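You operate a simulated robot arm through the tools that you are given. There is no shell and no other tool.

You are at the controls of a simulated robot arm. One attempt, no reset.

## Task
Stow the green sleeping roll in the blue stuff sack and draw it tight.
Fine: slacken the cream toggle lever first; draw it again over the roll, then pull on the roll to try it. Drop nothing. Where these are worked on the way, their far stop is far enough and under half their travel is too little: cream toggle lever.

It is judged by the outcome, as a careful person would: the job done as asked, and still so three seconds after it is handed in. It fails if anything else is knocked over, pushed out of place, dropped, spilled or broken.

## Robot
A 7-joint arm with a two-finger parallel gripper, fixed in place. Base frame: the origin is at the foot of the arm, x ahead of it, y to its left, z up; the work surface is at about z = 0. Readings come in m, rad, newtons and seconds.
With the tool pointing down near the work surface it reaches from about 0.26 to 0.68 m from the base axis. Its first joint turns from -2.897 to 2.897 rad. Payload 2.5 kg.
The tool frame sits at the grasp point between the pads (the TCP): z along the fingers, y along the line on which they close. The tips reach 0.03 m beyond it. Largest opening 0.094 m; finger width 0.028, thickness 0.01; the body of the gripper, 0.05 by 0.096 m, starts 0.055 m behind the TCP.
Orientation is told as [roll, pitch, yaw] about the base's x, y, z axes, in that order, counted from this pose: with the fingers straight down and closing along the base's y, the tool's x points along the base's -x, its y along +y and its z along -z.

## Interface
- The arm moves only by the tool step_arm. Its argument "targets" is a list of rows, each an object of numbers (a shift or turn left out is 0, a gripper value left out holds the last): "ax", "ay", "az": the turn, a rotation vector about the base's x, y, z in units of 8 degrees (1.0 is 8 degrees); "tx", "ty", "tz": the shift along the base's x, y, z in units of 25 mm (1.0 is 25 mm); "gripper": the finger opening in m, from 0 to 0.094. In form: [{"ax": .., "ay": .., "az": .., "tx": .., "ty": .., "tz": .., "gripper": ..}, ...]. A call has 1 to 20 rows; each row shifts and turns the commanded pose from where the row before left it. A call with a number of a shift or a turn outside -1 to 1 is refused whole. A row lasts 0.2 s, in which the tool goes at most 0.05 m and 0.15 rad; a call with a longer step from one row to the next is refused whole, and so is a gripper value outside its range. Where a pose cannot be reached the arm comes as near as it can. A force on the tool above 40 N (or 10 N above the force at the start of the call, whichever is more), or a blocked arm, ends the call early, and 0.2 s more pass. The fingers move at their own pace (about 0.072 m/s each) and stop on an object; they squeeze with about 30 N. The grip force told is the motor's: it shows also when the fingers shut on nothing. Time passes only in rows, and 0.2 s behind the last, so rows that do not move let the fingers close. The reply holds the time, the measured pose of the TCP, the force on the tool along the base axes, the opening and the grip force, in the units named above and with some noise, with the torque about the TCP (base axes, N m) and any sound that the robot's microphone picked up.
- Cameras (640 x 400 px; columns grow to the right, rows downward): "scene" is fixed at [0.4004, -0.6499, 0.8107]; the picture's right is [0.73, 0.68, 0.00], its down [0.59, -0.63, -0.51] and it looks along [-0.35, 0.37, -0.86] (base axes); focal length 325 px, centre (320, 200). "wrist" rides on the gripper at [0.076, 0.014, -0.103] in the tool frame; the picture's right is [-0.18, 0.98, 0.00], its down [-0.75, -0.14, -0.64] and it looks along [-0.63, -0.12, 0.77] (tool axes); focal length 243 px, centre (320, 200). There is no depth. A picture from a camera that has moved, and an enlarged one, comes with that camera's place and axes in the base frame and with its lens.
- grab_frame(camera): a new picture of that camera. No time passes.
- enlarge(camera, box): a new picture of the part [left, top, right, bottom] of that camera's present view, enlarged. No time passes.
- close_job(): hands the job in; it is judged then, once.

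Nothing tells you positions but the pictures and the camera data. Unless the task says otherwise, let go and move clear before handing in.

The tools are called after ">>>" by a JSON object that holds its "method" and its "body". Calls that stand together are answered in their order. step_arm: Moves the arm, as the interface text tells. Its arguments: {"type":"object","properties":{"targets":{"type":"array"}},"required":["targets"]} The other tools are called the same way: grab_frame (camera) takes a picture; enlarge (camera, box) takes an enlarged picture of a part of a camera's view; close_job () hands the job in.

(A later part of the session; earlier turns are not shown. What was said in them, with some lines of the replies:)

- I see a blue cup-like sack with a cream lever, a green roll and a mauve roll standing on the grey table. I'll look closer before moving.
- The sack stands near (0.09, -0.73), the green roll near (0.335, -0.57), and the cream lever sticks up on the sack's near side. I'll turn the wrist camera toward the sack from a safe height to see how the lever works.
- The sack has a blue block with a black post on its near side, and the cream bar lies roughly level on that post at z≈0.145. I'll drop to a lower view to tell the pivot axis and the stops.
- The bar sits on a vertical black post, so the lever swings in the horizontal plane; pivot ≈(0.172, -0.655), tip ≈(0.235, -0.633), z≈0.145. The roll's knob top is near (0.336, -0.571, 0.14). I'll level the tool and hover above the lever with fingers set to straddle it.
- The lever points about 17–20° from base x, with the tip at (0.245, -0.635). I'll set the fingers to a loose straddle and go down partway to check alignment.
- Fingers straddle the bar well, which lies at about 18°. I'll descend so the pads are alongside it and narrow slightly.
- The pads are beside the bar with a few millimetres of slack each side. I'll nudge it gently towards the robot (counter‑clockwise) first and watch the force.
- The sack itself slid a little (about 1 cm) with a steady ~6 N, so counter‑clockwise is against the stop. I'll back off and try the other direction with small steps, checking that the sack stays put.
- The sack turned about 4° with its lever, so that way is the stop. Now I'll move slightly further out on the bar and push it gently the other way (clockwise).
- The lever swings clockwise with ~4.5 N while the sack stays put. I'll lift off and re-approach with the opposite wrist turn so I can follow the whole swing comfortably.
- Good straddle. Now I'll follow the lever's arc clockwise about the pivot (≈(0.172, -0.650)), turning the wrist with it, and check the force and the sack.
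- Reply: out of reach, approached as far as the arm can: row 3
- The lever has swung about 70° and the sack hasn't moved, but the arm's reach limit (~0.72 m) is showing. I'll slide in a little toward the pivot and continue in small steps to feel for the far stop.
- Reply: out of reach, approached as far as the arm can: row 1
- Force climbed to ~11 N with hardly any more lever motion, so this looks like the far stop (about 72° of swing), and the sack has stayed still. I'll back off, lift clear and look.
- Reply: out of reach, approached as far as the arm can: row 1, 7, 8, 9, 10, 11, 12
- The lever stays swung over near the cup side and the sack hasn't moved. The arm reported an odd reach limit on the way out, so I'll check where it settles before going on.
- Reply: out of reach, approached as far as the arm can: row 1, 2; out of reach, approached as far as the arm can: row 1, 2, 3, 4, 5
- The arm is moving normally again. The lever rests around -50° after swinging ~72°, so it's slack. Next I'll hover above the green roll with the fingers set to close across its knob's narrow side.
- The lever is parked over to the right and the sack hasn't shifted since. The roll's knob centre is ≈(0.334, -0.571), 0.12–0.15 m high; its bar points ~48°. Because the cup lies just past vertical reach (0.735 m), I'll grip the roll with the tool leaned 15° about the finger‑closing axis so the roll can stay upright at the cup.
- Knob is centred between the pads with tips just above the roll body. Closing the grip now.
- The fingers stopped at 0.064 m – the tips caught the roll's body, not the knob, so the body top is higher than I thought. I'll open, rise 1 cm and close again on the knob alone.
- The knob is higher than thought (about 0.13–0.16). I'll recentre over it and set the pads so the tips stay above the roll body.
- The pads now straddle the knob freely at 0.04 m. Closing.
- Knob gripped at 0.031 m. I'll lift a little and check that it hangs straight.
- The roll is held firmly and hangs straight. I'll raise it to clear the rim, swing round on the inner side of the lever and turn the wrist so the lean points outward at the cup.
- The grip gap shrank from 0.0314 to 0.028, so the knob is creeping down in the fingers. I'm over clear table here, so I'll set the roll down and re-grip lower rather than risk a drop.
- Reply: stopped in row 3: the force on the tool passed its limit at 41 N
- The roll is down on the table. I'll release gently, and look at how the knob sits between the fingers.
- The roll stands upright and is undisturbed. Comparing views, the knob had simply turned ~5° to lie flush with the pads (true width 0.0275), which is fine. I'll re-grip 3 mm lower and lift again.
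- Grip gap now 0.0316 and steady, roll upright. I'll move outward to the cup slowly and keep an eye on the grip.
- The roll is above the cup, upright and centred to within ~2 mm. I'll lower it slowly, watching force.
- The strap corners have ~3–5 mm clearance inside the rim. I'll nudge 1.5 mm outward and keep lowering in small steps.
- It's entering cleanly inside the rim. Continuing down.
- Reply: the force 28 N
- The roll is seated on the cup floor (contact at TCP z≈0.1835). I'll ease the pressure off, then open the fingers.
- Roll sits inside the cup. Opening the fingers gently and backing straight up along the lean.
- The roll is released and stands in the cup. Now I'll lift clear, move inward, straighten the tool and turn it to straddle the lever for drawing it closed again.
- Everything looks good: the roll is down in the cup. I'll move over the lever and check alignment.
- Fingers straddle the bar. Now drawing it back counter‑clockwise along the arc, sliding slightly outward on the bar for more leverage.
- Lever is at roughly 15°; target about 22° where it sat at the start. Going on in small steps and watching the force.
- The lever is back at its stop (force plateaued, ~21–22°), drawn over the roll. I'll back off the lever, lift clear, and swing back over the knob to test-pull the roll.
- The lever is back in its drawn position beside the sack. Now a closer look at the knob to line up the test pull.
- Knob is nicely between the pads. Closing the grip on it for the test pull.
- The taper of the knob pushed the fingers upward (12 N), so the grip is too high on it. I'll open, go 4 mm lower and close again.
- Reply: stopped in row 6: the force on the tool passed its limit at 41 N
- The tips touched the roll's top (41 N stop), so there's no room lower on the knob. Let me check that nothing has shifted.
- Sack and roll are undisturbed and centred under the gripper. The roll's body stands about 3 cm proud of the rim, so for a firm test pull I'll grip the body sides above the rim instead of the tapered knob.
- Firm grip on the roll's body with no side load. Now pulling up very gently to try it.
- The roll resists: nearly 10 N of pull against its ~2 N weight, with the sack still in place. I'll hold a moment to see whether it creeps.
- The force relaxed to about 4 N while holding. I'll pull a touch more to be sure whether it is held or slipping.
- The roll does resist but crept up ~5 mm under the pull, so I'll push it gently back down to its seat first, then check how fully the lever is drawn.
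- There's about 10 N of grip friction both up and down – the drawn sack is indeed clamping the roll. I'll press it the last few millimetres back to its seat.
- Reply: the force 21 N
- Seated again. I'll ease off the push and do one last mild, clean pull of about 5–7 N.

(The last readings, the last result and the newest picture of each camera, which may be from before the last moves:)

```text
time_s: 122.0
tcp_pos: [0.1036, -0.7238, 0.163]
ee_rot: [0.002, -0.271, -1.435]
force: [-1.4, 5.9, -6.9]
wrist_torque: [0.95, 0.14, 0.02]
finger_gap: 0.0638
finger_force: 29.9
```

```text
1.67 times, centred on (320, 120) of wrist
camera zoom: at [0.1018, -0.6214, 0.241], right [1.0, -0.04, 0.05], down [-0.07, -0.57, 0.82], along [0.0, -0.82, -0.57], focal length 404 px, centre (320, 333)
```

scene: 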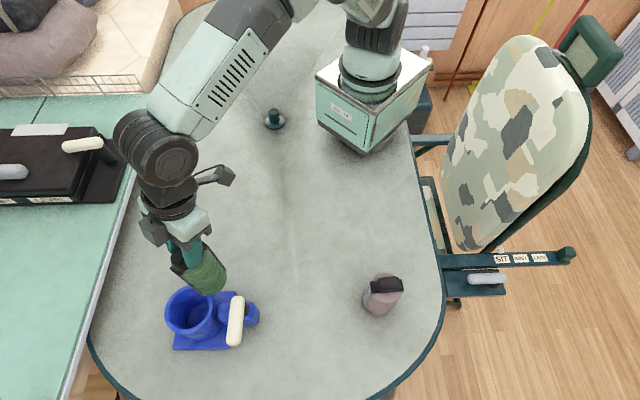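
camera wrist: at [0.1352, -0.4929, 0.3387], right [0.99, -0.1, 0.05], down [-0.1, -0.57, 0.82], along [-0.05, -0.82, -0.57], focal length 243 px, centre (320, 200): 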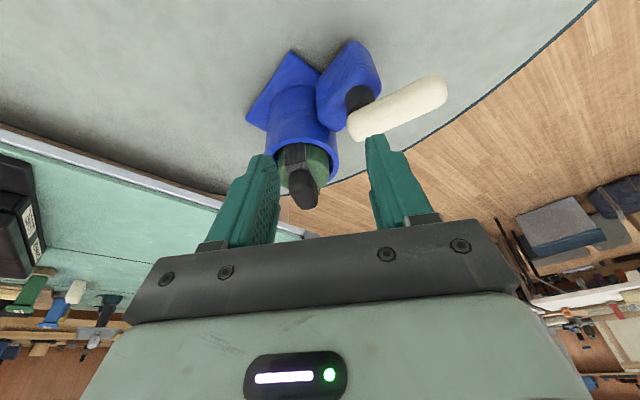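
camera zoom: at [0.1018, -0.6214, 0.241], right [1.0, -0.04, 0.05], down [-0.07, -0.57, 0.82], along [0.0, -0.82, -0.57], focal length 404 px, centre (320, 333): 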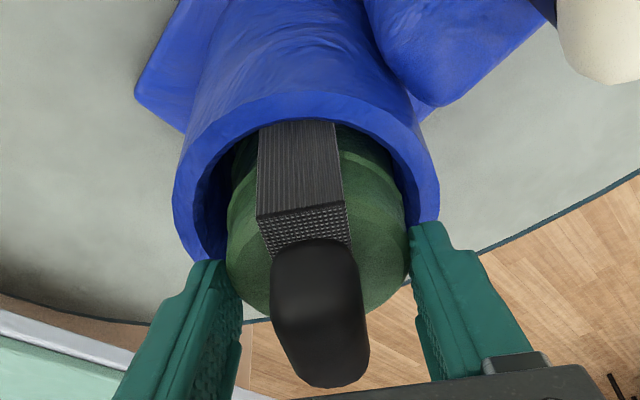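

The roll holds steady at ~7 N with no creep. I'll ease the load off, release and retreat.

>>> {"method": "step_arm", "body": {"targets": [{"tz": -0.03}, {"tz": -0.03}, {}]}}

>>> {"method": "step_arm", "body": {"targets": [{"gripper": 0.066}, {"gripper": 0.07}, {"gripper": 0.078}, {"gripper": 0.084}, {}]}}

>>> {"method": "enlarge", "body": {"camera": "scene", "box": [140, 260, 300, 360]}}

>>> {"method": "enlarge", "body": {"camera": "wrist", "box": [200, 0, 440, 240]}}

```text
time_s: 122.8
tcp_pos: [0.1039, -0.7248, 0.1621]
ee_rot: [0.002, -0.275, -1.434]
force: [0.2, 3.6, -0.3]
wrist_torque: [0.62, -0.03, 0.01]
finger_gap: 0.0635
finger_force: 29.7
```

```text
time_s: 124.0
tcp_pos: [0.1036, -0.7247, 0.1627]
ee_rot: [0.003, -0.273, -1.435]
force: [-0.4, -0.1, 0.1]
wrist_torque: [0.01, -0.03, 0.03]
finger_gap: 0.0838
finger_force: 0.0
```

```text
4.00 times, centred on (220, 310) of scene
camera zoom: at [0.4004, -0.6499, 0.8107], right [0.73, 0.68, 0.0], down [0.59, -0.63, -0.51], along [-0.35, 0.37, -0.86], focal length 1298 px, centre (720, -240)
```

zoom: 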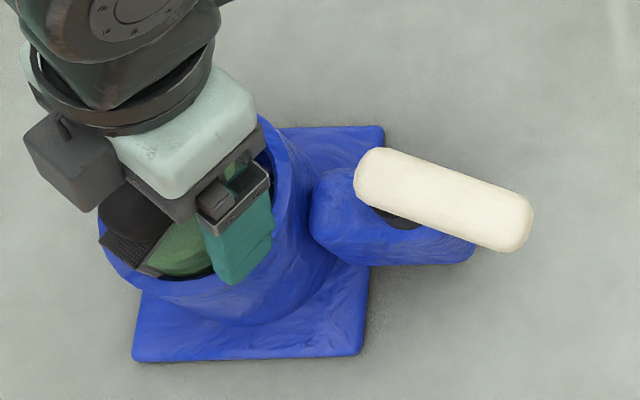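

```text
1.67 times, centred on (320, 120) of wrist
camera zoom: at [0.1016, -0.6215, 0.24], right [1.0, -0.04, 0.05], down [-0.07, -0.57, 0.82], along [0.0, -0.82, -0.57], focal length 404 px, centre (320, 333)
```

zoom: 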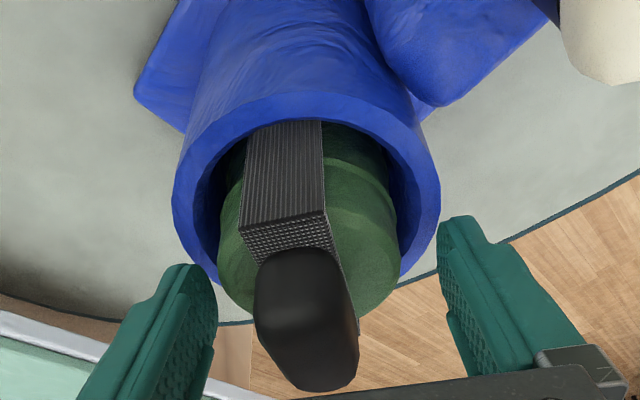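

Released; nothing fell and the lever stayed drawn. Now I'll raise straight up and move clear.

>>> {"method": "step_arm", "body": {"targets": [{"tx": -0.08, "tz": 0.1}, {"tz": 0.4}, {"tz": 0.6}, {"tz": 0.8}, {"tz": 0.8}, {"tz": 0.8}, {"ty": 0.6, "tz": 0.3}, {"ty": 0.9}, {"ty": 1.0}, {"ty": 1.0}, {"ty": 1.0}, {"ty": 1.0}, {"ty": 1.0}, {}]}}

>>> {"method": "grab_frame", "body": {"camera": "scene"}}

>>> {"method": "enlarge", "body": {"camera": "scene", "box": [140, 260, 300, 360]}}

>>> {"method": "grab_frame", "body": {"camera": "wrist"}}

```text
time_s: 127.0
tcp_pos: [0.1009, -0.5606, 0.2562]
ee_rot: [0.002, -0.274, -1.435]
force: [0.4, 0.3, 0.8]
wrist_torque: [0.0, 0.02, 0.0]
finger_gap: 0.0839
finger_force: 0.1
```

```text
taken
```

scene: 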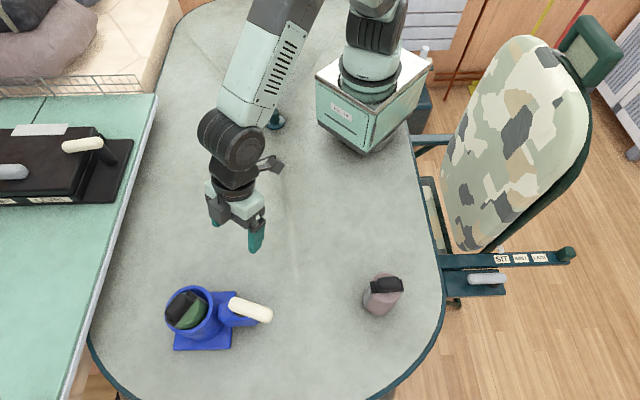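

```text
4.00 times, centred on (220, 310) of scene
camera zoom: at [0.4004, -0.6499, 0.8107], right [0.73, 0.68, 0.0], down [0.59, -0.63, -0.51], along [-0.35, 0.37, -0.86], focal length 1298 px, centre (720, -240)
```

zoom: 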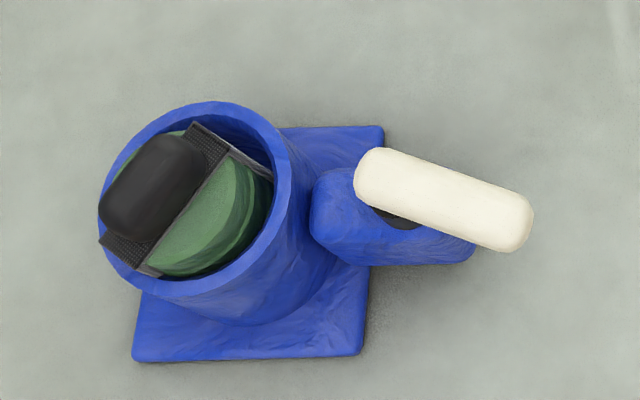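

```text
taken
camera wrist: at [0.0997, -0.4579, 0.3346], right [1.0, -0.04, 0.05], down [-0.07, -0.57, 0.82], along [-0.01, -0.82, -0.57], focal length 243 px, centre (320, 200)
```

wrist: 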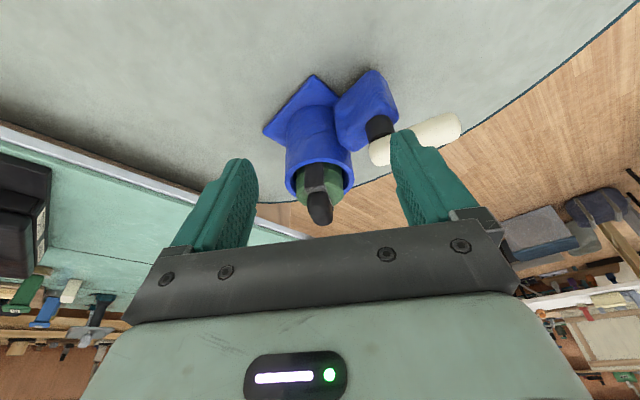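

Everything stands as wanted; the arm is clear. I'll take a closer look at the roll's seat and lever before handing in.

>>> {"method": "enlarge", "body": {"camera": "wrist", "box": [250, 70, 400, 230]}}

>>> {"method": "enlarge", "body": {"camera": "scene", "box": [155, 275, 225, 325]}}

```text
2.50 times, centred on (325, 150) of wrist
camera zoom: at [0.0997, -0.4579, 0.3346], right [1.0, -0.04, 0.05], down [-0.07, -0.57, 0.82], along [-0.01, -0.82, -0.57], focal length 606 px, centre (308, 325)
```

zoom: 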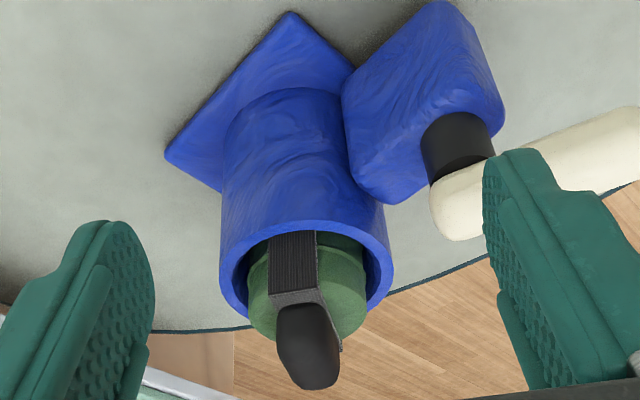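

```text
8.00 times, centred on (190, 300) of scene
camera zoom: at [0.4004, -0.6499, 0.8107], right [0.73, 0.68, 0.0], down [0.59, -0.63, -0.51], along [-0.35, 0.37, -0.86], focal length 2596 px, centre (1360, -600)
```

zoom: 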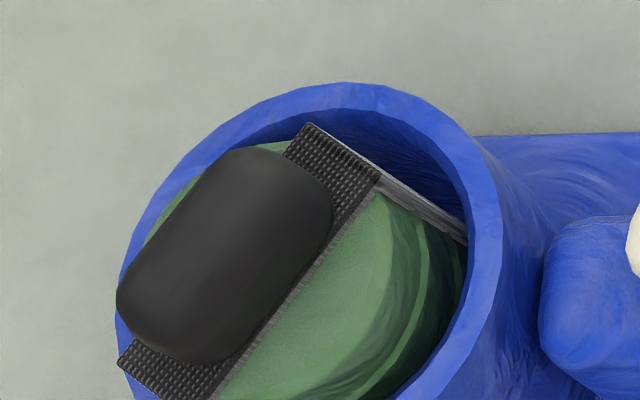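

The green roll is in the blue sack, the cream lever is back at its drawn stop, and the roll held a test pull of about 7 N. The other items look undisturbed, and the gripper is empty and clear of everything. The sack did slide about 1 cm when I first felt for the lever's direction. I'm handing the job in.

>>> {"method": "close_job", "body": {}}

```text
The job is handed in.
```

I stowed the green roll in the blue sack, drew the cream lever tight again, and handed the job in. I don't have the judging result.

- **Slackening:** the lever swung about 70° clockwise until it stopped moving under about 11 N, so I took that as its far stop.
- **Stowing:** the roll is seated on the sack floor. On the way I set it down once on clear table to regrip, because the knob was creeping in the fingers. Nothing was dropped.
- **Drawing tight:** the lever is back to within 1–2° of where it started relative to the sack. The push levelled off at about 5 N there, so I took it to be at its stop.
- **Trying it:** the sack grips the roll with about 10 N of friction. My harder pulls, up to 12 N, slid the roll up about 5 mm, so I pressed it back to its seat. A last pull of about 7 N then held steady.

- **Sack moved:** when I first felt for the lever's direction I pushed against its stop, and the sack slid about 1 cm and turned about 4°. It shifted no more than 1–2 mm after that.
- **Roll off-centre:** when I let go, the roll shifted about 5 mm and now sits slightly to one side in the sack.
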